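You operate a simulated robot arm through the tools that you are given. There is no shell and no other tool.

Carry out the task below with a simulated two-armed robot. There is one attempt and no reset: what you move stays moved.

TASK
Draw a line on sample R 365 with the green test pen: solid goes to pass, beads to hold.
Fine: lay it on the light box first, light off; one line; put the pen back.
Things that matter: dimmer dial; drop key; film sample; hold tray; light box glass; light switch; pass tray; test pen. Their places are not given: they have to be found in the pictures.

It is judged by the outcome, as a careful person would: the job done as asked, and still so three seconds after it is handed in. It fails if anything else is knocked over, pushed out of place, dropped, spilled or broken.

THE ROBOT
Two 7-joint arms with four-finger grippers on one trunk that stands fixed in place. Base frame: the origin is at the foot of the trunk, x ahead of it, y to its left, z up. Lengths are in mm, angles in degrees, forces in N, time in s.
The left shoulder is at [40, 181, 1130], the right one opposite. With the tool pointing down near the work surface each hand reaches from about 300 to 840 mm from the base axis, measured 20 degrees to its own side. Payload 3.67 kg a hand.
Tool frame (each hand has its own): the origin (TCP) lies between the finger pads and is the grasp point; the fingertips stand 28 mm ahead of it; z points along the fingers, y is the line along which they close. The gripper opens to 112 mm; its body begins 73 mm behind the TCP.
Orientation is that of the tool frame in the base frame, as a unit quaternion [w, x, y, z]. With the fingers straight down and closing along the base's y, the tool's x points along the base's -x, its y along +y and its z along -z.

THE INTERFACE
- The arms move only by the tool send_rows. It takes "left_targets", "right_targets" or both (then of equal length, played together; a hand with none holds still); each is a list of rows, each an object of numbers (a shift or turn left out is 0, a gripper value left out holds the last): "tx", "ty", "tz": the shift along the tool's x, y, z in units of 25 mm (1.0 is 25 mm); "wx", "wy", "wz": the turn, a rotation vector about the tool's x, y, z in units of 6 degrees (1.0 is 6 degrees). In form: [{"tx": .., "ty": .., "tz": .., "wx": .., "wy": .., "wz": ..}, ...]. A call has 1 to 20 rows; each row shifts and turns the commanded pose from where the row before left it, along the tool's axes as they then stand. "left_jaw" and "right_jaw" are, for a hand that has rows, the finger opening in mm, from 0 to 112, set as the call begins (left out, the last holds). A call with a number of a shift or a turn outside -1 to 1 is refused whole. Each row takes 0.2 s and may step no farther than 50 mm and 8.6 degrees from the row before; otherwise, or with a gripper value out of range, the whole call is refused. A pose out of reach is approached as far as the arm can. The call stops where the force on the tool passes 40 N (or 10 N more than at its start, if that is more) or the arm is blocked; 0.2 s more then pass. The fingers move at their own pace (about 72.4 mm/s each) and stop on an object; they squeeze with about 31 N. The grip force told is the motor's: it shows also when the fingers shut on nothing. Time passes only in rows, and 0.2 s behind the last, so rows that do not move let the fingers close. The reply holds the time, the measured pose of the TCP, the force on the tool along the base axes, the opening and the grip force, in the units named above and with some noise, with the torque about the TCP (base axes, N m) and any sound that the robot's microphone picked up.
- Cameras (640 x 400 px; columns grow to the right, rows downward): "scene" is now at [92.5, 53, 1361.3]; the picture's right is [0.59, -0.81, 0.00], its down [-0.45, -0.33, -0.83] and it looks along [0.67, 0.49, -0.56] (base axes); focal length 320 px, centre (320, 200). "left" rides on the left gripper at [60, 18, -104] in its tool frame; the picture's right is [-0.29, 0.96, 0.00], its down [-0.80, -0.24, -0.55] and it looks along [-0.53, -0.16, 0.83] (tool axes); focal length 234 px, centre (320, 200). "right" rides on the right gripper at [60, -18, -104] in its tool frame; the picture's right is [0.29, 0.96, 0.00], its down [-0.80, 0.24, -0.55] and it looks along [-0.53, 0.16, 0.83] (tool axes); focal length 234 px, centre (320, 200).
- snapshot(camera): a new picture of that camera. It takes no simulated time.
- lift_body(by): moves the trunk up (or, below 0, down) by that many mm; the arms and the scene camera ride with it, the base frame stays. It gives what a move gives, with no picture.
- pan_tilt(pan, tilt): turns the head with the scene camera to pan (to the left, within 86 degrees either way) and tilt (down, from -29 to 69), counted from straight ahead of the robot. It gives what a move gives.
- measure_at(camera, pixels): there is no depth. For up to 12 entries [column, row, z] of the newest picture of that camera ("zoom" is the newest enlarged one), the place [x, y] in the base frame at which the ray of that pixel passes the height z, good to about 2 mm. It takes no simulated time.
- zoom(camera, box): a new picture of the part [left, top, right, bottom] of that camera's present view, enlarged. It takes no simulated time.
- job_done(): hands the job in; it is judged then, once.

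Leave the grippers open and the arms clear of the work at the hand-in unless told otherwise.

The tools are called by a JSON object that holds its "op" and its "data". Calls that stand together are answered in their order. send_rows: Moves the arms, as the interface text tells. Its arguments: {"type":"object","properties":{"left_targets":{"type":"array"},"left_jaw":{"type":"number"},"right_targets":{"type":"array"},"right_jaw":{"type":"number"}},"required":[]} The other tools are called the same way: lift_body (by) moves the trunk up or down; pan_tilt (pan, tilt) turns the head that bears the scene camera; snapshot (camera) takes a picture; measure_at (camera, pixels) gives the place at which the rays of pixels pass given heights; zoom (camera, box) takes an enlarged picture of a part of a camera's view; job_done () hands the job in.

At the start:

```text
time: 0.0
left_tcp_pos: [440.9, 546.6, 1068.3]
left_ee_rot: [0.001, 0.0, 1.0, 0.0]
left_force: [0.7, -0.7, 0.1]
left_moment: [0.03, 0.0, -0.02]
left_gripper_width: 111.9
left_finger_force: 0.1
right_tcp_pos: [505.5, 39.7, 1045.9]
right_ee_rot: [0.0, 0.0, 1.0, -0.001]
right_force: [-0.8, -0.3, -0.5]
right_moment: [0.02, 0.01, 0.02]
right_gripper_width: 111.8
right_finger_force: 0.0
trunk travel left (down, up): [-250.0, 264.0]
head pan, tilt (commanded): [36.2, 33.9]
```

scene: 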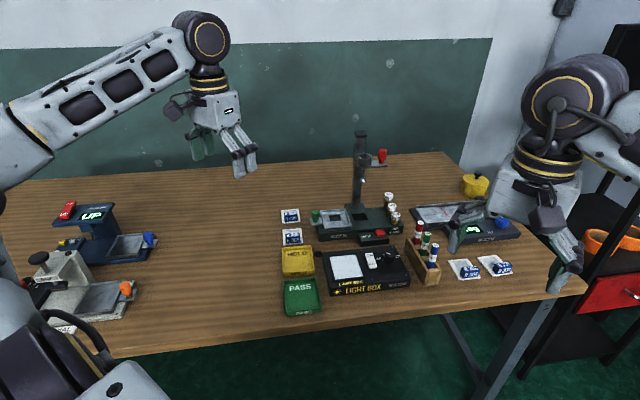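
right: 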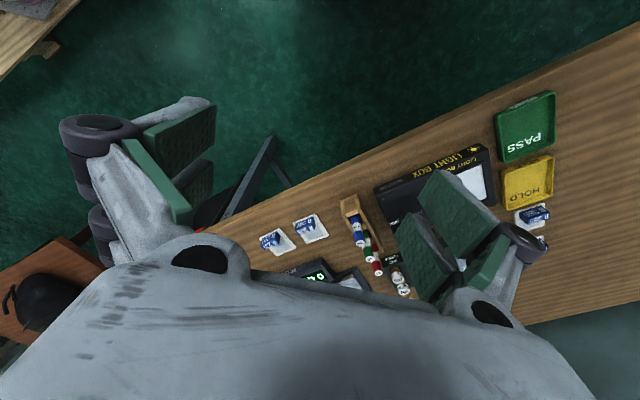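
left: 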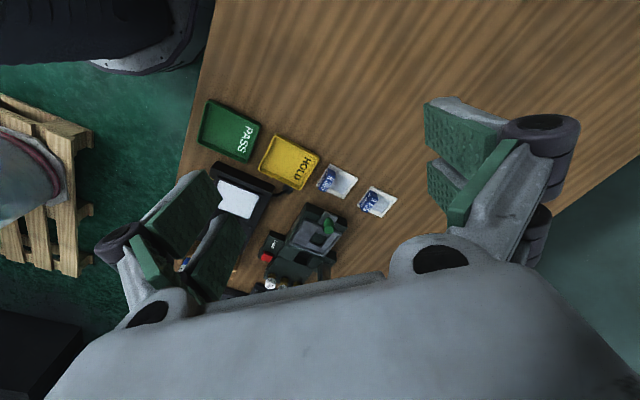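

I see a table with trays (PASS at (300,297), HOLD at (297,261)), a light box at (365,270), pen rack at (425,255), and film samples. I'll zoom in on these first.

{"op": "zoom", "data": {"camera": "scene", "box": [260, 190, 420, 320]}}

{"op": "zoom", "data": {"camera": "scene", "box": [380, 180, 540, 300]}}

{"op": "zoom", "data": {"camera": "scene", "box": [270, 120, 430, 250]}}

```text
3.08 times, centred on (340, 255) of scene
```

zoom: 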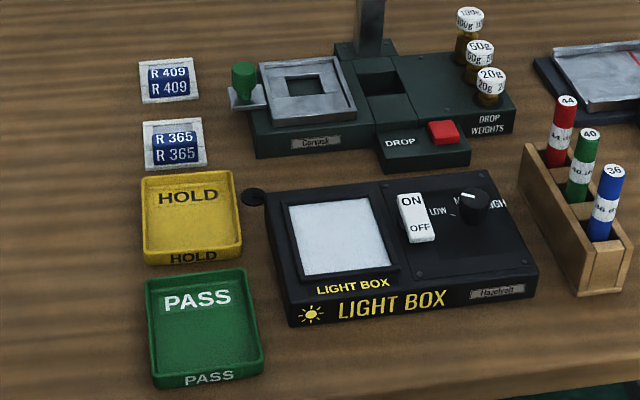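

```text
3.33 times, centred on (460, 240) of scene
```

zoom: 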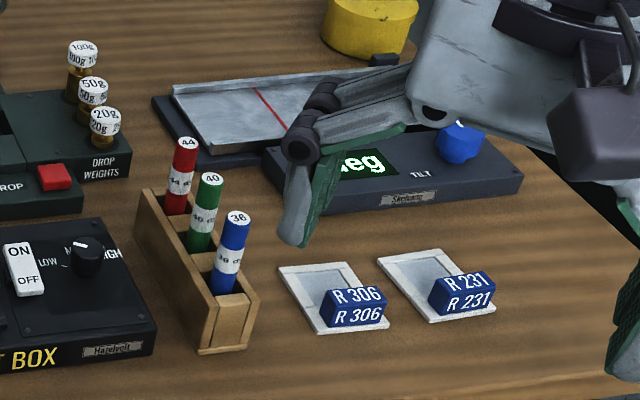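

```text
3.08 times, centred on (350, 185) of scene
```

zoom: 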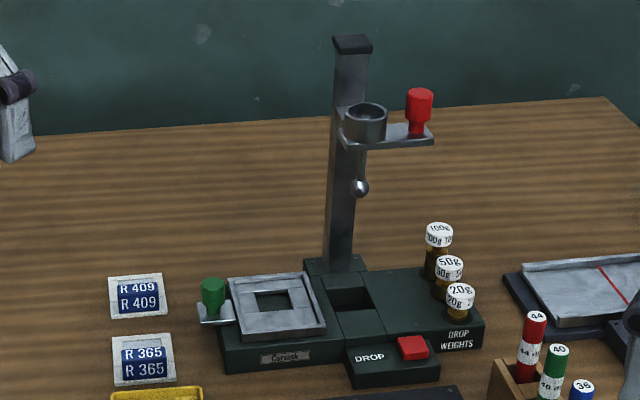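

The sample R 365 lies at about scene (292,237), and the green pen "40" stands in the rack at about (425,240). To find the table height I'll measure the same points from several cameras at trial heights.

{"op": "measure_at", "data": {"camera": "scene", "pixels": [[292, 237, 700], [292, 237, 750], [292, 237, 800], [292, 237, 850], [290, 216, 700], [290, 216, 750], [290, 216, 800], [290, 216, 850]]}}

{"op": "measure_at", "data": {"camera": "left", "pixels": [[337, 181, 700], [337, 181, 750], [337, 181, 800], [337, 181, 850], [377, 201, 700], [377, 201, 750], [377, 201, 800], [377, 201, 850]]}}

{"op": "zoom", "data": {"camera": "left", "box": [180, 90, 420, 300]}}

{"op": "zoom", "data": {"camera": "right", "box": [240, 80, 580, 300]}}

```text
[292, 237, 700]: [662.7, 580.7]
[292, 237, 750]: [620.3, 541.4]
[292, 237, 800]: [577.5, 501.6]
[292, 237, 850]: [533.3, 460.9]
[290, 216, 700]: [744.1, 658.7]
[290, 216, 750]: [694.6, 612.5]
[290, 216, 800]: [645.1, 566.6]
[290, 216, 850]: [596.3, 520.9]
```

```text
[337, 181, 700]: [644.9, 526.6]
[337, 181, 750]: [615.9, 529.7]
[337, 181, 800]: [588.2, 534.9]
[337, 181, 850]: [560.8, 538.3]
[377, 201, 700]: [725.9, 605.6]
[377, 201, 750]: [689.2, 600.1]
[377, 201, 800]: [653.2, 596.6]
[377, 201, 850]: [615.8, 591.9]
```

```text
1.90 times, centred on (300, 195) of left
```

zoom: 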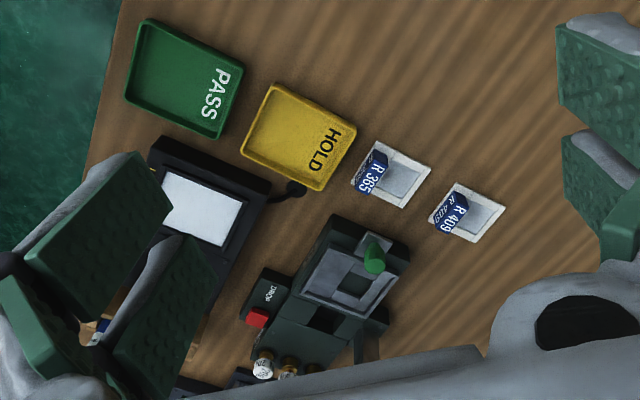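

```text
1.82 times, centred on (410, 190) of right
```

zoom: 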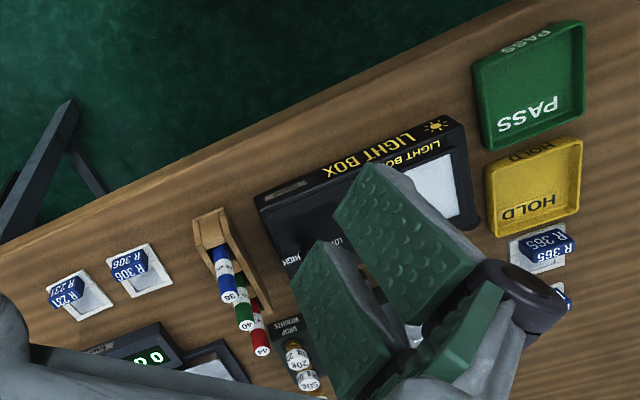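

The table top is at about z 755–760. I'll zoom again on the light box and trays to measure their corners.

{"op": "zoom", "data": {"camera": "scene", "box": [310, 225, 420, 300]}}

{"op": "zoom", "data": {"camera": "scene", "box": [270, 200, 350, 255]}}

{"op": "zoom", "data": {"camera": "scene", "box": [390, 205, 460, 295]}}

```text
5.33 times, centred on (365, 262) of scene
```

zoom: 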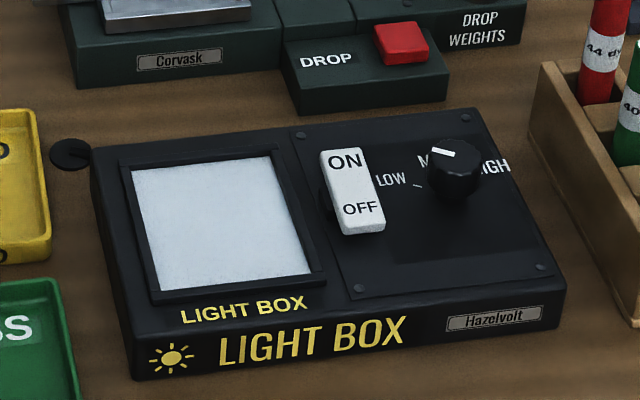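

```text
7.27 times, centred on (310, 228) of scene
```

zoom: 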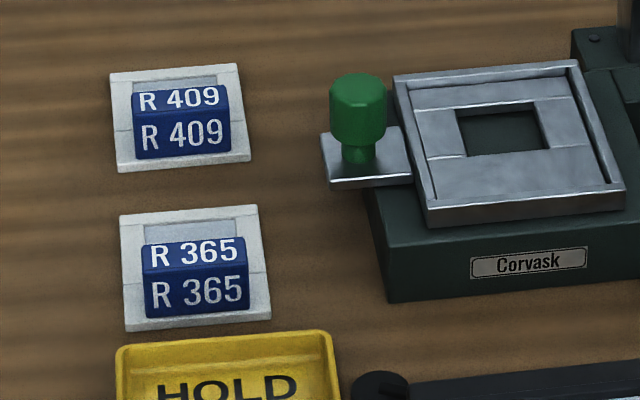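

```text
4.44 times, centred on (425, 250) of scene
```

zoom: 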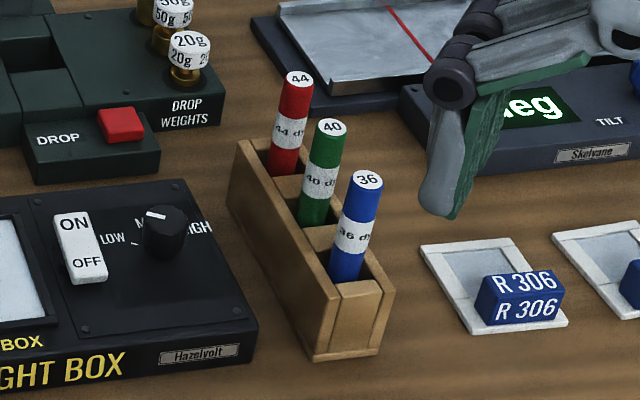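

I'll triangulate the R 365 card corners and tray corners from the left wrist camera too, with a closer zoom.

{"op": "zoom", "data": {"camera": "left", "box": [190, 90, 350, 200]}}

{"op": "measure_at", "data": {"camera": "scene", "pixels": [[282.5, 230.1, 750], [301.3, 228.7, 750], [303.1, 244.5, 750], [283.5, 245.9, 750], [282.5, 230.1, 770], [301.3, 228.7, 770], [303.1, 244.5, 770], [283.5, 245.9, 770]]}}

{"op": "measure_at", "data": {"camera": "left", "pixels": [[331.6, 163.4, 750], [358.9, 176.6, 750], [345.8, 199.2, 750], [316.8, 186.6, 750], [331.6, 163.4, 770], [358.9, 176.6, 770], [345.8, 199.2, 770], [316.8, 186.6, 770]]}}

```text
3.64 times, centred on (270, 145) of left
```

zoom: 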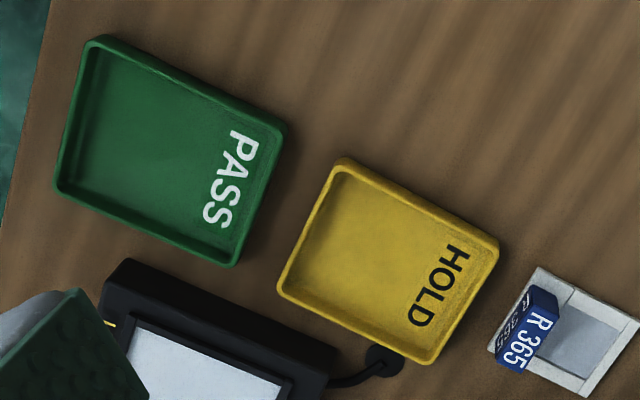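

```text
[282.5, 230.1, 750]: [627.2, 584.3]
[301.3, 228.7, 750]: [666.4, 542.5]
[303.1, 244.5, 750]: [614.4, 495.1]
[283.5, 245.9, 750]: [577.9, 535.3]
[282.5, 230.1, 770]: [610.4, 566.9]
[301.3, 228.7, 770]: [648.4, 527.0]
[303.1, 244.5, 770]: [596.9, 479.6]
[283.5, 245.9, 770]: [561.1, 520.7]
```

```text
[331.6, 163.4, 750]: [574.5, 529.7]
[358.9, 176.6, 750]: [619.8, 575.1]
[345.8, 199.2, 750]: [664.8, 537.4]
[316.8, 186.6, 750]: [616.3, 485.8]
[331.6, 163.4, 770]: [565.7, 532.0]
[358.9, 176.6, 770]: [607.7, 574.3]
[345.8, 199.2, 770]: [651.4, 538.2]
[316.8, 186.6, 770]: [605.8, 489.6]
```

I want to know the state of the light switch and the exact look of the pens; I zoom hard on each.

{"op": "zoom", "data": {"camera": "scene", "box": [360, 240, 408, 275]}}

{"op": "zoom", "data": {"camera": "scene", "box": [400, 215, 450, 290]}}

{"op": "zoom", "data": {"camera": "scene", "box": [278, 224, 310, 250]}}

{"op": "zoom", "data": {"camera": "right", "box": [330, 180, 420, 290]}}

```text
11.43 times, centred on (384, 258) of scene
```

zoom: 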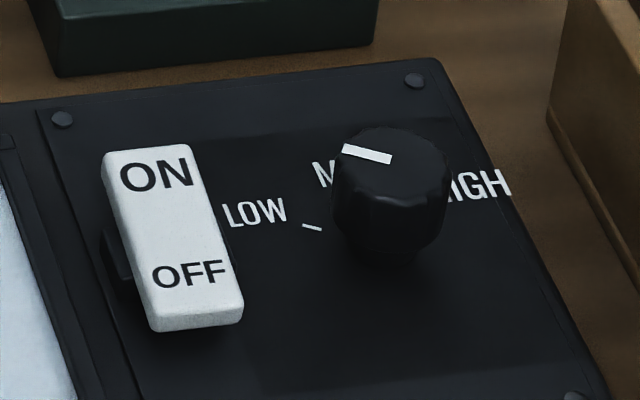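

```text
5.33 times, centred on (425, 252) of scene
```

zoom: 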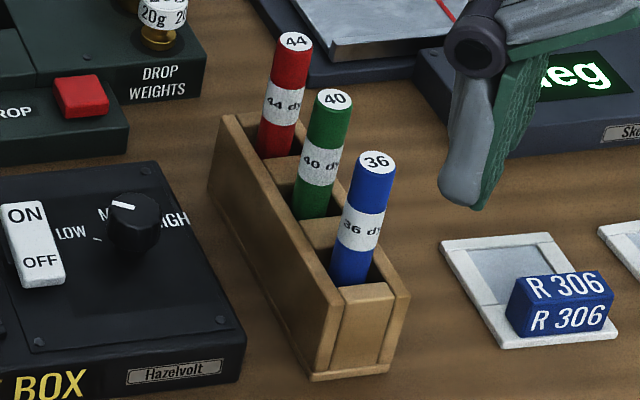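

```text
15.38 times, centred on (294, 237) of scene
```

zoom: 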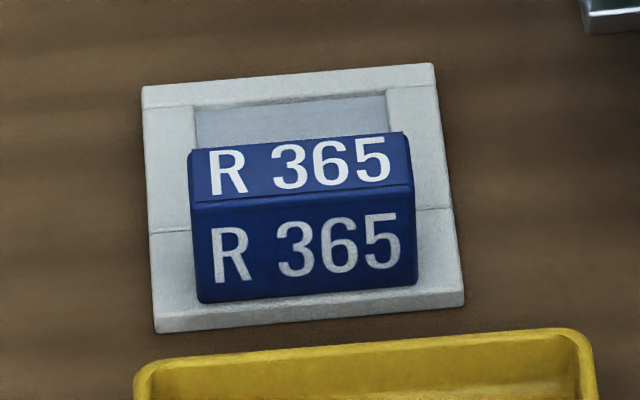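

```text
3.64 times, centred on (375, 235) of right
```

zoom: 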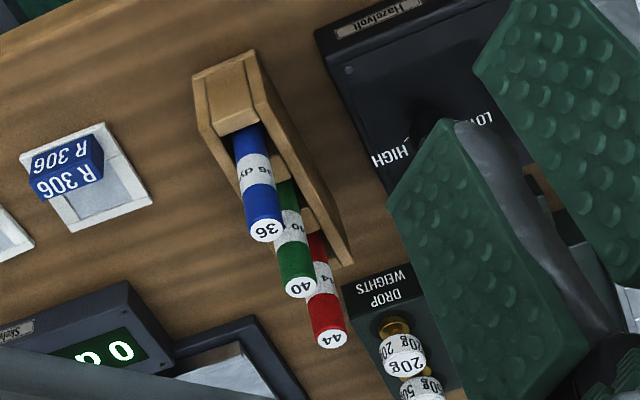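

The switch looks like its OFF end may be raised, which I'll check from another angle. Next, I'll triangulate the pen's top (scene (427.4,232.9), right (369,258.9)) and other features.

{"op": "measure_at", "data": {"camera": "scene", "pixels": [[427.4, 232.9, 800], [427.4, 232.9, 850], [427.4, 232.9, 900], [423.5, 255.4, 800], [419.8, 221.5, 850], [435.2, 244.3, 850]]}}

{"op": "measure_at", "data": {"camera": "right", "pixels": [[369, 258.9, 800], [369, 258.9, 850], [369, 258.9, 900], [377.8, 272.7, 850], [359.5, 243.5, 850]]}}

{"op": "measure_at", "data": {"camera": "scene", "pixels": [[283.2, 279.4, 757], [315, 276.8, 757], [321.5, 310.2, 757], [285.8, 315.7, 757], [282.2, 247.9, 757], [311.4, 245.3, 757], [314.7, 269.6, 757], [283.5, 275.5, 757]]}}

{"op": "measure_at", "data": {"camera": "scene", "pixels": [[323.1, 252.7, 790], [391.3, 245.3, 790], [410.8, 279.4, 790], [330.3, 289.7, 790], [329.3, 256.6, 790], [355.6, 254, 790], [365, 277, 790], [334.5, 280, 790]]}}

```text
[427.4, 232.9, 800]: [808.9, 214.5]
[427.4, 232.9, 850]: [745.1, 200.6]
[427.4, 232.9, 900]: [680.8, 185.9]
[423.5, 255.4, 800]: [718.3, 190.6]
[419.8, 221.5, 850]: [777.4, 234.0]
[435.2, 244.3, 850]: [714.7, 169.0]
```

```text
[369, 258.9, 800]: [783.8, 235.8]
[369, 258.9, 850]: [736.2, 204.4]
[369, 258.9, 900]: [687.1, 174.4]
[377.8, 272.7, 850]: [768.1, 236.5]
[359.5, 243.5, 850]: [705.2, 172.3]
```

```text
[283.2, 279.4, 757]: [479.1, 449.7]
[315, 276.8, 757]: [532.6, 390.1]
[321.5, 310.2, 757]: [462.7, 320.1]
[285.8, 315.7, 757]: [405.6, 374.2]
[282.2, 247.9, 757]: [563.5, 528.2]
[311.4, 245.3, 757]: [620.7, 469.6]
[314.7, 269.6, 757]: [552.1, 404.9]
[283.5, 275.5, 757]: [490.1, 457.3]
```

```text
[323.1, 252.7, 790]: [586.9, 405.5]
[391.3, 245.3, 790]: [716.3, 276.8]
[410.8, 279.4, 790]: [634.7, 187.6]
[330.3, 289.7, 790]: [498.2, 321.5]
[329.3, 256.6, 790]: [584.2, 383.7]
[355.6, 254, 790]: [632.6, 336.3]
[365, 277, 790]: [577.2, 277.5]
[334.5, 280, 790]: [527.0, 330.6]
```

Pen top is near (723,195,867). Next I look closely at the gripper fingers in the scene and wrist views to know the pad shape, and at the light box from the right camera.

{"op": "zoom", "data": {"camera": "scene", "box": [430, 130, 610, 300]}}

{"op": "zoom", "data": {"camera": "scene", "box": [150, 60, 290, 190]}}

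{"op": "zoom", "data": {"camera": "left", "box": [90, 80, 600, 400]}}

```text
2.35 times, centred on (520, 215) of scene
```

zoom: 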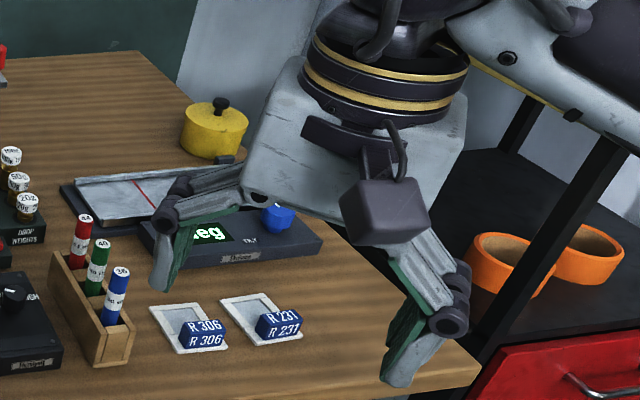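

```text
3.08 times, centred on (220, 125) of scene
```

zoom: 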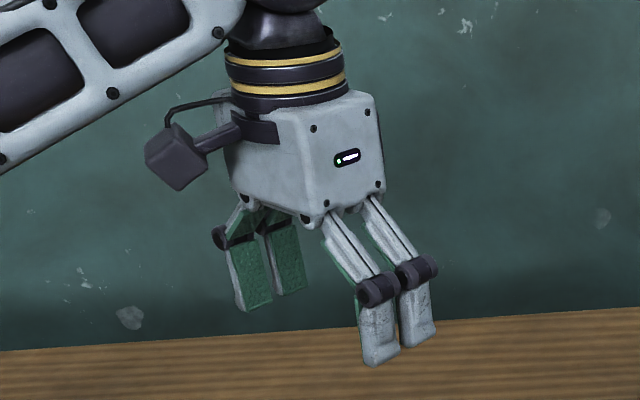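

```text
1.25 times, centred on (345, 240) of left
```

zoom: 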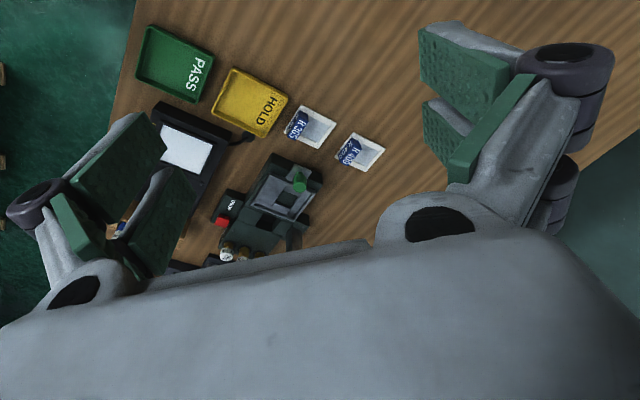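

The hand has two fingers a side with a small gap at the TCP plane. The right arm stands near the pens, so I'll want it moved aside; first I look to the right to see what is free there.

{"op": "pan_tilt", "data": {"pan": -20, "tilt": 35}}

{"op": "snapshot", "data": {"camera": "scene"}}

```text
time: 1.2
left_tcp_pos: [440.3, 545.1, 1068.6]
left_ee_rot: [-0.001, 0.0, 1.0, 0.0]
left_force: [0.3, 0.1, 0.6]
left_moment: [0.03, 0.0, 0.0]
left_gripper_width: 112.2
left_finger_force: 0.0
right_tcp_pos: [505.4, 40.0, 1046.9]
right_ee_rot: [0.0, 0.0, 1.0, 0.0]
right_force: [-0.2, 0.6, 0.2]
right_moment: [0.02, -0.03, 0.01]
right_gripper_width: 112.0
right_finger_force: 0.0
trunk travel left (down, up): [-250.0, 264.0]
head pan, tilt (commanded): [-20.0, 35.0]
```

```text
taken
```

scene: 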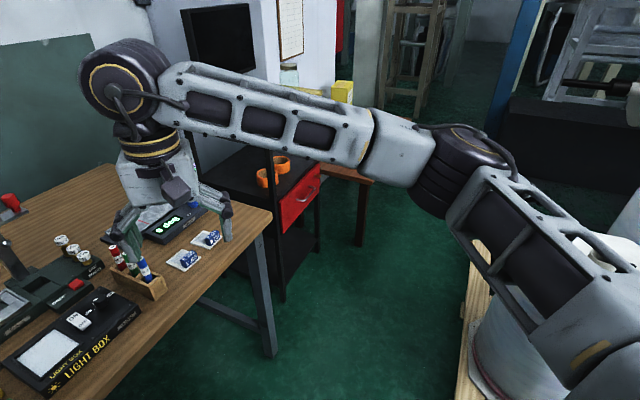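

The space to the right of the right hand at its height is free (only floor, shelf well beyond). I move the right hand 225 mm to the right.

{"op": "send_rows", "data": {"right_targets": [{"ty": -1}, {"ty": -1}, {"ty": -1}, {"ty": -1}, {"ty": -1}, {"ty": -1}, {"ty": -1}, {"ty": -1}, {"ty": -1}]}}

{"op": "pan_tilt", "data": {"pan": 34, "tilt": 42}}

{"op": "snapshot", "data": {"camera": "scene"}}

```text
time: 3.2
left_tcp_pos: [441.2, 544.4, 1069.0]
left_ee_rot: [-0.001, -0.001, 1.0, 0.001]
left_force: [-0.2, 0.4, 0.3]
left_moment: [0.03, 0.01, -0.02]
left_gripper_width: 112.1
left_finger_force: 0.1
right_tcp_pos: [503.7, -186.6, 1046.4]
right_ee_rot: [0.0, -0.002, 1.0, 0.0]
right_force: [-0.5, 0.4, 0.2]
right_moment: [0.0, 0.0, -0.01]
right_gripper_width: 112.0
right_finger_force: 0.0
trunk travel left (down, up): [-250.0, 264.0]
head pan, tilt (commanded): [-20.0, 35.0]
```

```text
time: 4.5
left_tcp_pos: [440.6, 545.9, 1068.9]
left_ee_rot: [0.0, 0.001, 1.0, 0.0]
left_force: [-0.4, -0.8, -0.5]
left_moment: [-0.03, -0.06, -0.02]
left_gripper_width: 112.0
left_finger_force: 0.0
right_tcp_pos: [504.9, -184.8, 1046.2]
right_ee_rot: [0.0, 0.0, 1.0, 0.0]
right_force: [0.7, 0.2, -0.4]
right_moment: [-0.04, -0.04, -0.01]
right_gripper_width: 111.9
right_finger_force: 0.1
trunk travel left (down, up): [-250.0, 264.0]
head pan, tilt (commanded): [34.0, 42.0]
```

```text
taken
```

scene: 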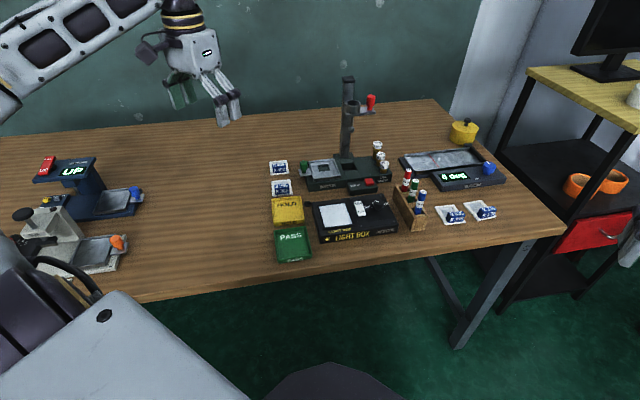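

The right arm is out of view now and the bench is open: R 365 at (281,187), light box at (350,217), pens at (413,190). I turn the left hand 45° (to line up with the samples and box) and move it back to look down at the light box.

{"op": "send_rows", "data": {"left_targets": [{"wz": -1}, {"wz": -1}, {"wz": -1}, {"wz": -1}, {"wz": -1}, {"wz": -1}, {"wz": -1}, {"wz": -0.5}]}}

{"op": "send_rows", "data": {"left_targets": [{"tx": 0.865, "ty": -0.996, "tz": 0.288}, {"tx": 0.865, "ty": -0.996, "tz": 0.288}, {"tx": 0.865, "ty": -0.996, "tz": 0.288}, {"tx": 0.865, "ty": -0.996, "tz": 0.288}, {"tx": 0.865, "ty": -0.996, "tz": 0.288}, {"tx": 0.865, "ty": -0.996, "tz": 0.288}, {"tx": 0.865, "ty": -0.996, "tz": 0.288}, {"tx": 0.865, "ty": -0.996, "tz": 0.288}, {"tx": 0.865, "ty": -0.996, "tz": 0.288}, {"tx": 0.865, "ty": -0.996, "tz": 0.288}]}}

{"op": "snapshot", "data": {"camera": "left"}}

{"op": "snapshot", "data": {"camera": "scene"}}

```text
time: 6.3
left_tcp_pos: [439.9, 545.6, 1067.3]
left_ee_rot: [0.0, -0.384, 0.923, -0.001]
left_force: [0.6, -0.1, -0.8]
left_moment: [0.0, 0.02, 0.0]
left_gripper_width: 112.2
left_finger_force: 0.1
right_tcp_pos: [505.3, -185.8, 1045.5]
right_ee_rot: [-0.001, 0.0, 1.0, 0.0]
right_force: [0.0, 0.0, 0.4]
right_moment: [0.0, 0.03, 0.02]
right_gripper_width: 111.8
right_finger_force: 0.1
trunk travel left (down, up): [-250.0, 264.0]
head pan, tilt (commanded): [34.0, 42.0]
```

```text
time: 8.5
left_tcp_pos: [466.4, 215.1, 998.1]
left_ee_rot: [0.0, -0.384, 0.924, 0.0]
left_force: [0.3, 0.1, -0.5]
left_moment: [0.01, 0.02, -0.02]
left_gripper_width: 112.2
left_finger_force: 0.0
right_tcp_pos: [504.6, -184.4, 1044.5]
right_ee_rot: [-0.001, 0.001, 1.0, 0.001]
right_force: [0.0, -0.1, 0.5]
right_moment: [0.01, -0.01, 0.01]
right_gripper_width: 111.9
right_finger_force: 0.1
trunk travel left (down, up): [-250.0, 264.0]
head pan, tilt (commanded): [34.0, 42.0]
```

```text
taken
```

left: 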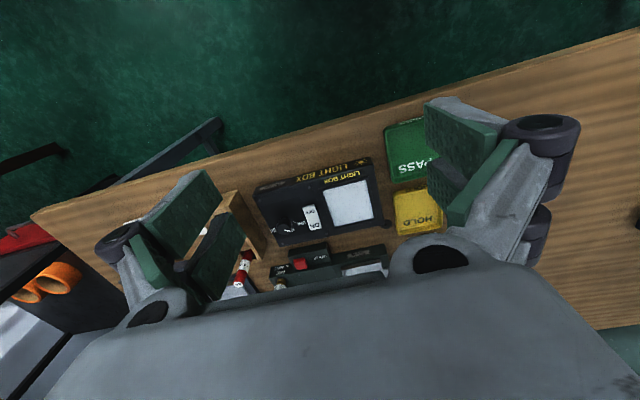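

```text
taken
```

scene: 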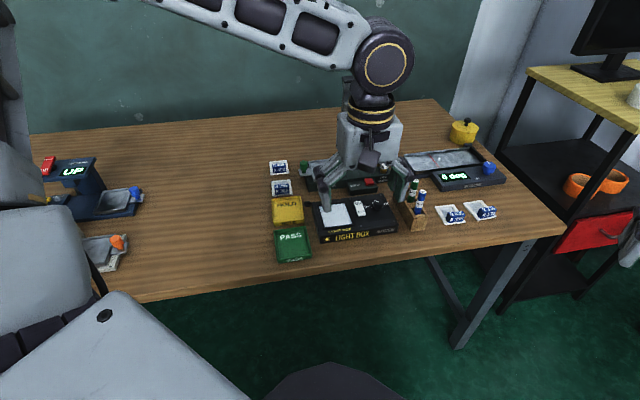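

The light box is visible in the left view around (315,200). I zoom on it and on the switch.

{"op": "zoom", "data": {"camera": "left", "box": [245, 150, 395, 250]}}

{"op": "zoom", "data": {"camera": "left", "box": [280, 195, 330, 240]}}

{"op": "zoom", "data": {"camera": "scene", "box": [305, 190, 405, 250]}}

```text
4.00 times, centred on (320, 200) of left
```

zoom: 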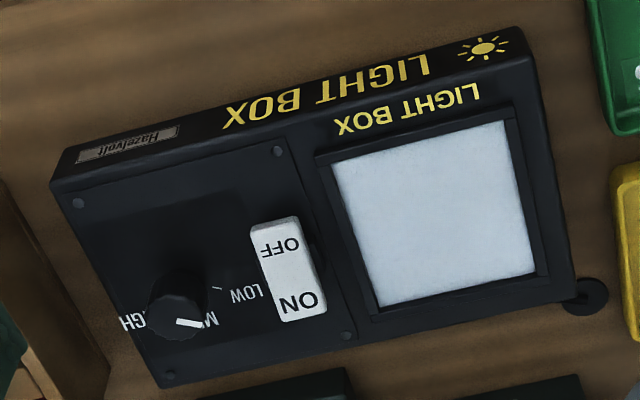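

```text
8.89 times, centred on (305, 218) of left
```

zoom: 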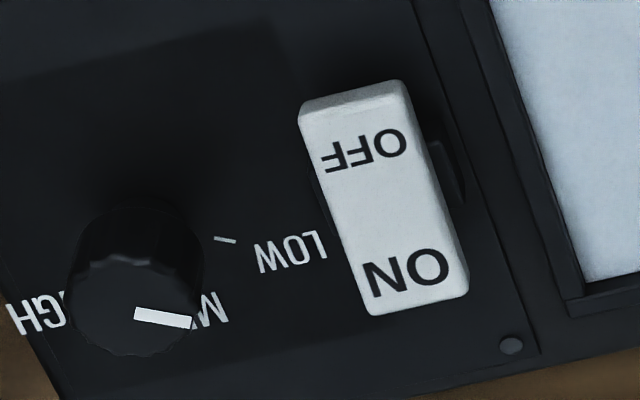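

```text
6.40 times, centred on (355, 220) of scene
```

zoom: 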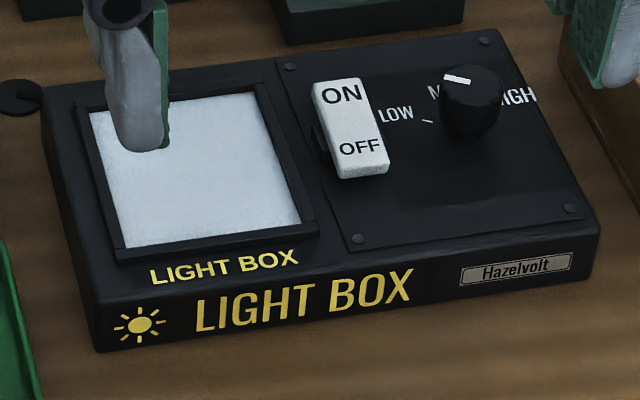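

I triangulate both ends of the rocker switch (ON end: scene (353.8,201.6)/(360.9,200.9), left (321.5,228.5)/(311.2,230.6); OFF end: scene (357.8,216.6)/(365.6,215.3), left (314,204.7)/(302.7,207.3)), plus the dial top and glass corners.

{"op": "measure_at", "data": {"camera": "scene", "pixels": [[353.8, 201.6, 780], [353.8, 201.6, 800], [360.9, 200.9, 780], [360.9, 200.9, 800], [357.8, 216.6, 780], [357.8, 216.6, 800], [365.6, 215.3, 780], [365.6, 215.3, 800]]}}

{"op": "measure_at", "data": {"camera": "left", "pixels": [[321.5, 228.5, 780], [321.5, 228.5, 800], [311.2, 230.6, 780], [311.2, 230.6, 800], [314, 204.7, 780], [314, 204.7, 800], [302.7, 207.3, 780], [302.7, 207.3, 800]]}}

```text
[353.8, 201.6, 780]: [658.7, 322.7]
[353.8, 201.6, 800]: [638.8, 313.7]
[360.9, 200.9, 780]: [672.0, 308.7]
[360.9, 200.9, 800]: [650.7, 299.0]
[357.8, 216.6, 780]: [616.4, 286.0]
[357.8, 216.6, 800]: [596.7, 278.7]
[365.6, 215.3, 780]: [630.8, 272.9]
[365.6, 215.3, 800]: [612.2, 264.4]
```

```text
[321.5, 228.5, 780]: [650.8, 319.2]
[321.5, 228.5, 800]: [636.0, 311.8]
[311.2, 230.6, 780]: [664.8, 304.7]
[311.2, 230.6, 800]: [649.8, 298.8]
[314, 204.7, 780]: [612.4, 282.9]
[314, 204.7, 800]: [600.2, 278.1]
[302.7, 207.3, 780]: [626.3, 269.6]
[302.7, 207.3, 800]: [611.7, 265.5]
```

The switch ends are too close in height for this view to decide which is down. I'll look at it from the left side: turn the hand 90° clockwise, move left of the box at height, then pitch the camera to a flatter view.

{"op": "send_rows", "data": {"left_targets": [{"wz": 1}, {"wz": 1}, {"wz": 1}, {"wz": 1}, {"wz": 1}, {"wz": 1}, {"wz": 1}, {"wz": 1}, {"wz": 1}, {"wz": 1}, {"wz": 1}, {"wz": 1}, {"wz": 1}, {"wz": 1}, {"wz": 1}]}}

{"op": "send_rows", "data": {"left_targets": [{"tx": 0.409, "ty": 0.929, "tz": 0.347}, {"tx": 0.409, "ty": 0.929, "tz": 0.347}, {"tx": 0.409, "ty": 0.929, "tz": 0.347}, {"tx": 0.409, "ty": 0.929, "tz": 0.347}, {"tx": 0.409, "ty": 0.929, "tz": 0.347}, {"tx": 0.409, "ty": 0.929, "tz": 0.347}, {"tx": 0.409, "ty": 0.929, "tz": 0.347}, {"tx": 0.409, "ty": 0.929, "tz": 0.347}, {"tx": 0.409, "ty": 0.929, "tz": 0.347}, {"wy": -1}, {"wy": -1}, {"wy": -1}, {"wy": -1}, {"wy": -1}]}}

{"op": "snapshot", "data": {"camera": "left"}}

{"op": "snapshot", "data": {"camera": "scene"}}

```text
time: 11.7
left_tcp_pos: [464.3, 215.9, 995.7]
left_ee_rot: [0.0, 0.383, 0.924, 0.0]
left_force: [0.2, 0.2, 0.7]
left_moment: [-0.02, -0.03, -0.04]
left_gripper_width: 112.1
left_finger_force: 0.1
right_tcp_pos: [504.5, -184.7, 1045.2]
right_ee_rot: [0.0, 0.0, 1.0, 0.0]
right_force: [-0.8, 0.0, -0.7]
right_moment: [0.01, 0.01, -0.01]
right_gripper_width: 111.9
right_finger_force: 0.0
trunk travel left (down, up): [-250.0, 264.0]
head pan, tilt (commanded): [34.0, 42.0]
```

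```text
time: 14.7
left_tcp_pos: [546.7, 430.5, 917.9]
left_ee_rot: [0.24, 0.369, 0.892, -0.1]
left_force: [0.0, 0.0, 0.3]
left_moment: [-0.02, -0.01, -0.01]
left_gripper_width: 112.2
left_finger_force: 0.1
right_tcp_pos: [504.1, -184.4, 1046.0]
right_ee_rot: [0.0, 0.0, 1.0, 0.0]
right_force: [0.4, 0.7, 0.1]
right_moment: [0.0, 0.01, -0.04]
right_gripper_width: 112.0
right_finger_force: 0.0
trunk travel left (down, up): [-250.0, 264.0]
head pan, tilt (commanded): [34.0, 42.0]
```

```text
taken
```

left: 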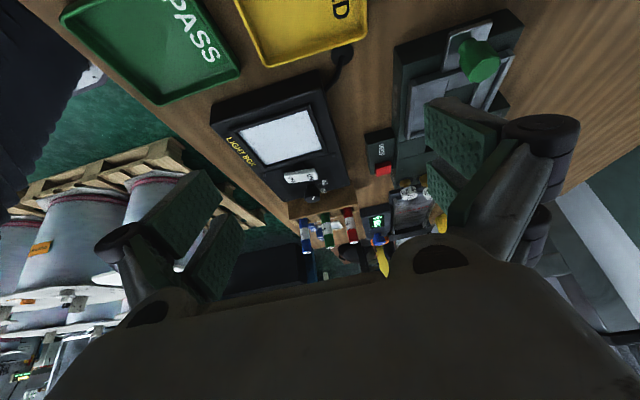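

```text
taken
```

scene: 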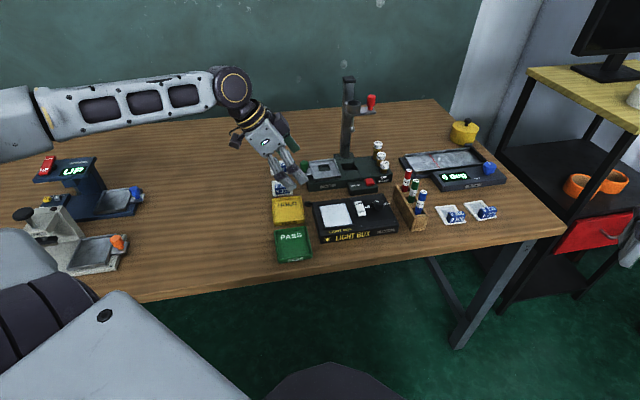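

The light box shows from the left side at (280,140) of the left view; I zoom on the switch at (300,178).

{"op": "zoom", "data": {"camera": "left", "box": [205, 80, 365, 220]}}

{"op": "zoom", "data": {"camera": "left", "box": [270, 155, 350, 210]}}

{"op": "zoom", "data": {"camera": "left", "box": [270, 190, 400, 290]}}

```text
2.86 times, centred on (285, 150) of left
```

zoom: 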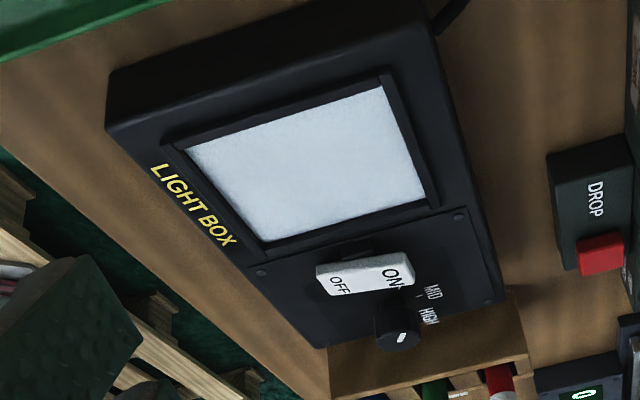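

```text
7.27 times, centred on (310, 182) of left
```

zoom: 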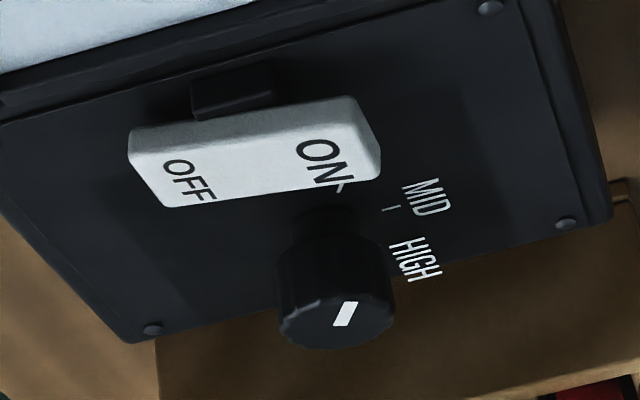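

```text
4.00 times, centred on (335, 240) of left
```

zoom: 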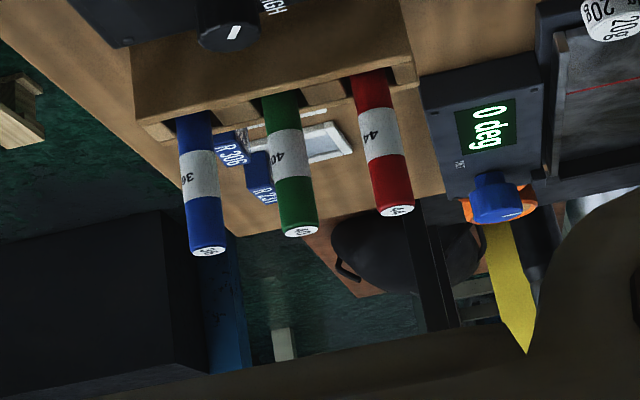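

From the side (image is upside-down, so world-up is image-down) the ON end stands farther off the panel and the OFF end sits down against it: the switch is in OFF, and the glass shows no glow. So the light is off and stays untouched. Next I level the hand, turn it to line up with the R 365 card (about 43.5°) and check where the tower and drop tester stand.

{"op": "measure_at", "data": {"camera": "scene", "pixels": [[345, 157, 775], [303, 166, 790], [303, 166, 810], [370, 183, 780], [378, 146, 830], [347, 80, 1000], [347, 80, 1050]]}}

{"op": "send_rows", "data": {"left_targets": [{"wy": 1}, {"wy": 1}, {"wy": 1}, {"wy": 1}, {"wy": 1}, {"wz": -1}, {"wz": -1}, {"wz": -1}, {"wz": -1}, {"wz": -1}, {"wz": -1}, {"wz": -1}, {"wz": -1}, {"wz": -1}, {"wz": -1}, {"wz": -1}, {"wz": -1}, {"wz": -1}, {"wz": -1}, {"wz": -0.75}]}}

{"op": "snapshot", "data": {"camera": "scene"}}

{"op": "snapshot", "data": {"camera": "left"}}

```text
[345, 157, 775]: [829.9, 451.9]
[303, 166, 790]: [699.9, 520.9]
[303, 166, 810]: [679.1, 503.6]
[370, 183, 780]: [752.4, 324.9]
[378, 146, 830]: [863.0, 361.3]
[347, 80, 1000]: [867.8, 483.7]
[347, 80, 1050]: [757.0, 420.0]
```

```text
time: 18.9
left_tcp_pos: [547.1, 429.9, 918.9]
left_ee_rot: [0.0, -0.372, 0.928, 0.0]
left_force: [-0.7, 0.1, -0.1]
left_moment: [0.01, 0.02, 0.0]
left_gripper_width: 112.3
left_finger_force: 0.0
right_tcp_pos: [505.0, -185.4, 1044.9]
right_ee_rot: [0.001, -0.001, 1.0, 0.0]
right_force: [0.7, -0.5, 0.1]
right_moment: [0.0, 0.02, 0.05]
right_gripper_width: 112.0
right_finger_force: 0.0
trunk travel left (down, up): [-250.0, 264.0]
head pan, tilt (commanded): [34.0, 42.0]
```

```text
taken
```

scene: 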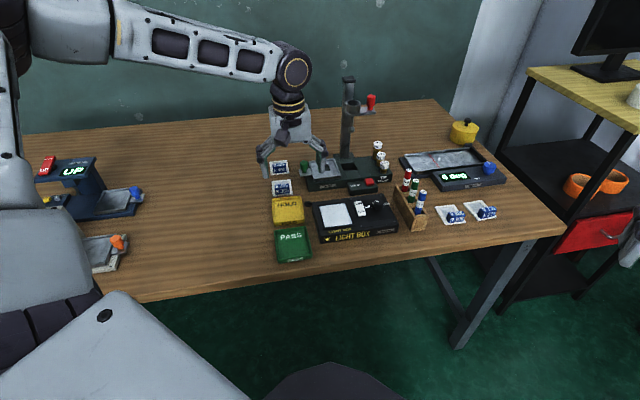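

```text
taken
```

left: 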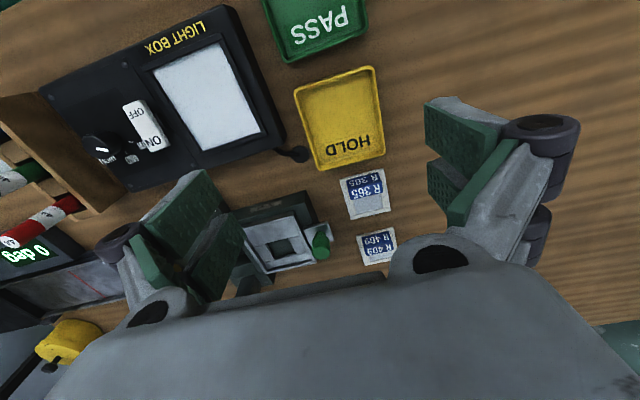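

The hand is level and aligned. The card R 365 is at (366,195) in the left view. I zoom both cameras on it to refine position and height.

{"op": "zoom", "data": {"camera": "left", "box": [330, 155, 410, 275]}}

{"op": "zoom", "data": {"camera": "scene", "box": [262, 172, 302, 202]}}

```text
3.33 times, centred on (370, 215) of left
```

zoom: 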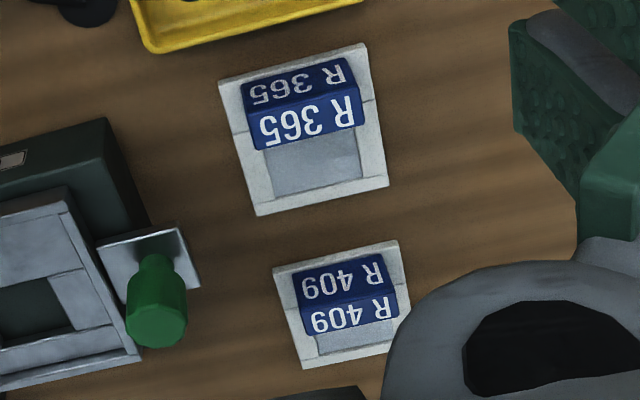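

```text
13.33 times, centred on (282, 187) of scene
```

zoom: 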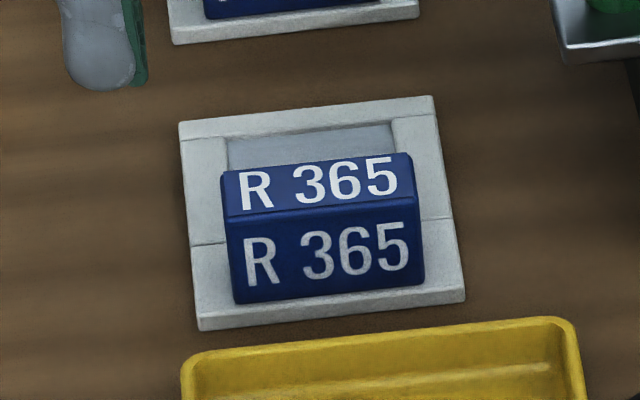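

I measure the four R 365 card corners from both views at two heights.

{"op": "measure_at", "data": {"camera": "zoom", "pixels": [[200, 330, 750], [465, 302, 750], [432, 97, 750], [179, 122, 750], [200, 330, 770], [465, 302, 770], [432, 97, 770], [179, 122, 770], [233, 303, 758], [423, 285, 758]]}}

{"op": "measure_at", "data": {"camera": "left", "pixels": [[384.1, 167.6, 750], [339.7, 178.4, 750], [351.4, 219.5, 750], [390.4, 210.5, 750], [384.1, 167.6, 770], [339.7, 178.4, 770], [351.4, 219.5, 770], [390.4, 210.5, 770]]}}

```text
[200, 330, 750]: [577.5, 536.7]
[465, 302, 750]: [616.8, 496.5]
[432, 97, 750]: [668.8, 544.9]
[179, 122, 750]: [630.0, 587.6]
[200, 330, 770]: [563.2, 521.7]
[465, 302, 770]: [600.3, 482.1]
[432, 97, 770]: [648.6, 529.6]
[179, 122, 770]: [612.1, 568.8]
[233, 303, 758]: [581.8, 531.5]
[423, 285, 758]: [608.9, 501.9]
```

```text
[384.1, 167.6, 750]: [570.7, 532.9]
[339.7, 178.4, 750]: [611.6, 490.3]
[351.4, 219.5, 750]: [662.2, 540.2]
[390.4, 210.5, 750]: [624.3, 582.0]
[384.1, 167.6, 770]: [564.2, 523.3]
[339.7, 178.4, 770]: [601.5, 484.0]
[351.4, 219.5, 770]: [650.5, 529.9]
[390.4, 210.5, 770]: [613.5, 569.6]
```

The two views put the card top somewhere between z 758 and 766. To pin the table height, I'll touch the bare table at about (530,610) gently with the fingertips (jaw 60 mm), first moving above it.

{"op": "send_rows", "data": {"left_targets": [{"tx": -0.743, "ty": 0.947, "tz": 0.3}, {"tx": -0.743, "ty": 0.947, "tz": 0.3}, {"tx": -0.743, "ty": 0.947, "tz": 0.3}, {"tx": -0.743, "ty": 0.947, "tz": 0.3}, {"tx": -0.743, "ty": 0.947, "tz": 0.3}, {"tx": -0.743, "ty": 0.947, "tz": 0.3}, {"tz": 0.8}, {"tz": 0.8}, {"tz": 0.6}], "left_jaw": 60}}

{"op": "snapshot", "data": {"camera": "left"}}

{"op": "snapshot", "data": {"camera": "scene"}}

```text
time: 20.9
left_tcp_pos: [528.2, 609.5, 819.7]
left_ee_rot: [0.0, -0.371, 0.929, 0.0]
left_force: [-0.5, 0.3, 0.5]
left_moment: [-0.01, 0.02, -0.01]
left_gripper_width: 59.9
left_finger_force: 0.2
right_tcp_pos: [504.9, -185.5, 1045.8]
right_ee_rot: [0.0, 0.0, 1.0, 0.0]
right_force: [0.2, 0.7, 0.2]
right_moment: [0.02, 0.05, 0.01]
right_gripper_width: 111.7
right_finger_force: 0.2
trunk travel left (down, up): [-250.0, 264.0]
head pan, tilt (commanded): [34.0, 42.0]
```

```text
taken
```

left: 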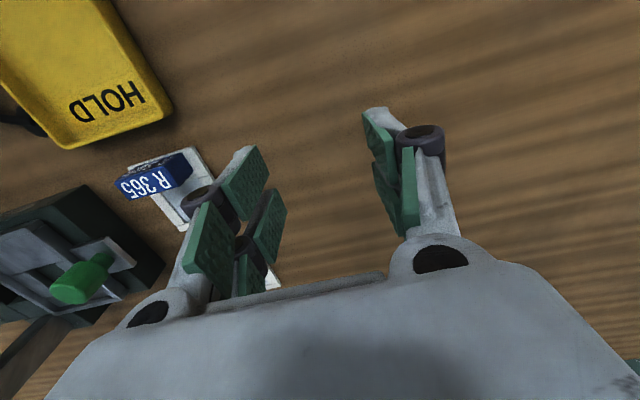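

```text
taken
```

scene: 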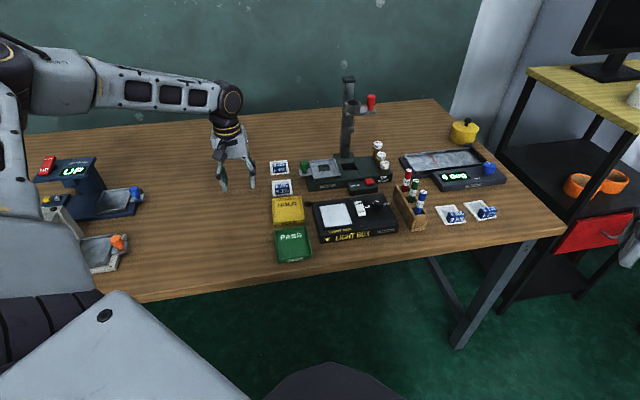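

I'm above bare table (tips about z 792). I lower in small steps and watch the force.

{"op": "send_rows", "data": {"left_targets": [{"tz": 0.3}, {"tz": 0.3}, {"tz": 0.06}, {"tz": 0.06}, {"tz": 0.06}, {"tz": 0.06}]}}

{"op": "send_rows", "data": {"left_targets": [{"tz": 0.06}, {"tz": 0.06}, {"tz": 0.06}, {"tz": 0.06}]}}

```text
time: 22.3
left_tcp_pos: [529.2, 610.0, 797.3]
left_ee_rot: [0.0, -0.371, 0.929, 0.0]
left_force: [0.1, 0.2, 0.3]
left_moment: [0.01, -0.01, -0.01]
left_gripper_width: 60.2
left_finger_force: 0.2
right_tcp_pos: [504.0, -185.0, 1045.1]
right_ee_rot: [0.0, 0.001, 1.0, 0.0]
right_force: [-0.5, -0.4, 0.2]
right_moment: [-0.01, 0.06, 0.02]
right_gripper_width: 112.3
right_finger_force: 0.1
trunk travel left (down, up): [-250.0, 264.0]
head pan, tilt (commanded): [34.0, 42.0]
```

```text
time: 23.3
left_tcp_pos: [529.5, 609.2, 790.9]
left_ee_rot: [0.0, -0.371, 0.929, 0.0]
left_force: [0.5, 0.6, 0.3]
left_moment: [-0.02, 0.0, 0.01]
left_gripper_width: 60.0
left_finger_force: 0.2
right_tcp_pos: [505.6, -186.4, 1044.7]
right_ee_rot: [0.0, 0.0, 1.0, 0.0]
right_force: [-0.3, 1.0, 0.7]
right_moment: [0.0, -0.03, -0.01]
right_gripper_width: 111.9
right_finger_force: 0.1
trunk travel left (down, up): [-250.0, 264.0]
head pan, tilt (commanded): [34.0, 42.0]
```

No contact at tips ≈ z 763. I keep lowering in 1.5 mm steps.

{"op": "send_rows", "data": {"left_targets": [{"tz": 0.06}, {"tz": 0.06}]}}

{"op": "send_rows", "data": {"left_targets": [{"tz": 0.06}, {"tz": 0.06}]}}

{"op": "send_rows", "data": {"left_targets": [{"tz": 0.06}, {"tz": 0.06}]}}

```text
time: 23.9
left_tcp_pos: [528.6, 610.0, 787.4]
left_ee_rot: [0.001, -0.37, 0.929, 0.0]
left_force: [0.4, -0.4, -0.1]
left_moment: [0.0, 0.0, -0.06]
left_gripper_width: 60.1
left_finger_force: 0.1
right_tcp_pos: [504.7, -184.8, 1044.6]
right_ee_rot: [0.0, 0.0, 1.0, -0.001]
right_force: [0.4, -0.1, 0.8]
right_moment: [-0.04, 0.01, 0.01]
right_gripper_width: 111.8
right_finger_force: 0.1
trunk travel left (down, up): [-250.0, 264.0]
head pan, tilt (commanded): [34.0, 42.0]
```

```text
time: 24.5
left_tcp_pos: [529.6, 608.9, 785.0]
left_ee_rot: [0.0, -0.37, 0.929, 0.0]
left_force: [-0.4, 1.0, 0.5]
left_moment: [-0.02, 0.0, 0.0]
left_gripper_width: 60.1
left_finger_force: 0.1
right_tcp_pos: [504.7, -185.0, 1046.5]
right_ee_rot: [0.0, 0.0, 1.0, 0.0]
right_force: [0.0, 0.0, 0.3]
right_moment: [0.01, 0.0, -0.01]
right_gripper_width: 112.0
right_finger_force: 0.1
trunk travel left (down, up): [-250.0, 264.0]
head pan, tilt (commanded): [34.0, 42.0]
```

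```text
time: 25.1
left_tcp_pos: [529.3, 609.2, 784.2]
left_ee_rot: [0.002, -0.37, 0.929, 0.001]
left_force: [-0.6, 2.3, 12.5]
left_moment: [0.1, 0.26, -0.03]
left_gripper_width: 60.9
left_finger_force: 0.5
right_tcp_pos: [504.4, -185.9, 1046.3]
right_ee_rot: [0.0, -0.001, 1.0, 0.0]
right_force: [-0.9, -0.4, 0.1]
right_moment: [-0.03, -0.03, 0.02]
right_gripper_width: 111.9
right_finger_force: 0.1
trunk travel left (down, up): [-250.0, 264.0]
head pan, tilt (commanded): [34.0, 42.0]
```

Contact at TCP z ≈ 784.3 (12.5 N): the table is at z ≈ 756. The card is 56×70 mm with its blue handle centred near (600,519). I rise and move over the handle.

{"op": "send_rows", "data": {"left_targets": [{"tz": -1}, {"tz": -1}, {"tz": -1}, {"tx": 0.083, "ty": -0.912}, {"tx": 0.083, "ty": -0.912}, {"tx": 0.083, "ty": -0.912}, {"tx": 0.083, "ty": -0.912}, {"tx": 0.083, "ty": -0.912}, {}], "left_jaw": 64}}

{"op": "snapshot", "data": {"camera": "left"}}

{"op": "zoom", "data": {"camera": "scene", "box": [240, 130, 320, 210]}}

```text
time: 27.1
left_tcp_pos: [601.9, 521.1, 856.5]
left_ee_rot: [0.0, -0.372, 0.928, 0.0]
left_force: [-0.3, -0.1, -0.5]
left_moment: [-0.03, 0.0, -0.02]
left_gripper_width: 63.8
left_finger_force: 0.0
right_tcp_pos: [504.5, -184.1, 1045.5]
right_ee_rot: [0.0, -0.001, 1.0, 0.0]
right_force: [0.1, 0.1, -0.3]
right_moment: [0.0, -0.05, 0.02]
right_gripper_width: 111.9
right_finger_force: 0.1
trunk travel left (down, up): [-250.0, 264.0]
head pan, tilt (commanded): [34.0, 42.0]
```

```text
taken
```

left: 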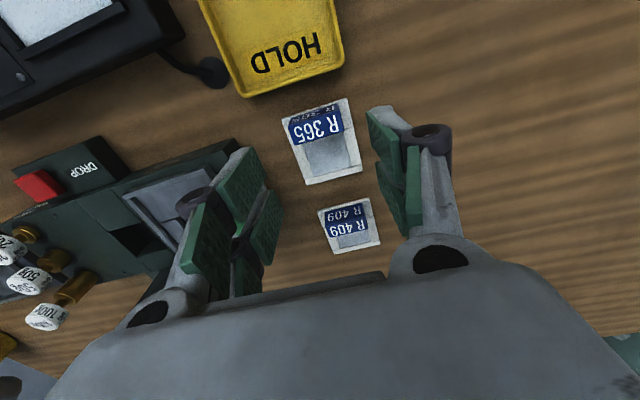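

```text
5.00 times, centred on (280, 170) of scene
```

zoom: 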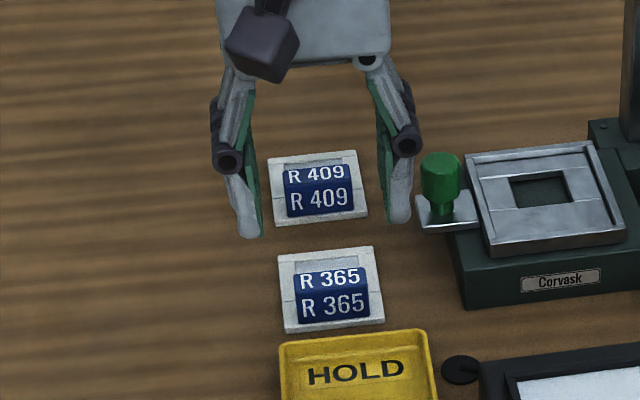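

The hand is over the card; I zoom the left view to check how the handle sits relative to the point under the TCP (expected around (320,142) at handle-top height).

{"op": "zoom", "data": {"camera": "left", "box": [270, 80, 390, 200]}}

{"op": "measure_at", "data": {"camera": "left", "pixels": [[320, 127, 783], [320, 127, 756], [320, 142, 783], [320, 142, 760]]}}

```text
3.33 times, centred on (330, 140) of left
```

zoom: 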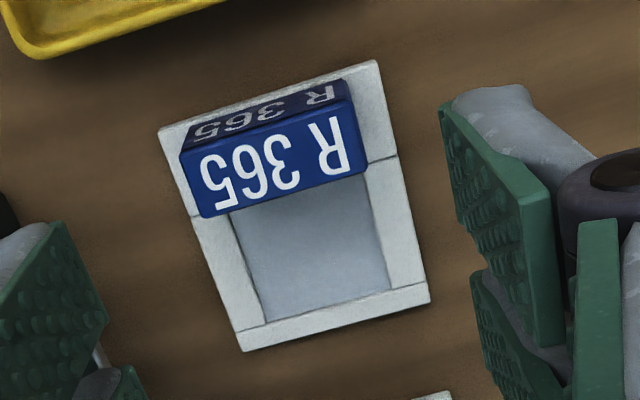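

```text
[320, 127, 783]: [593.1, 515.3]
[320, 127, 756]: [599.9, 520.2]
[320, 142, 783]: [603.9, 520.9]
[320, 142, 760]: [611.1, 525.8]
```

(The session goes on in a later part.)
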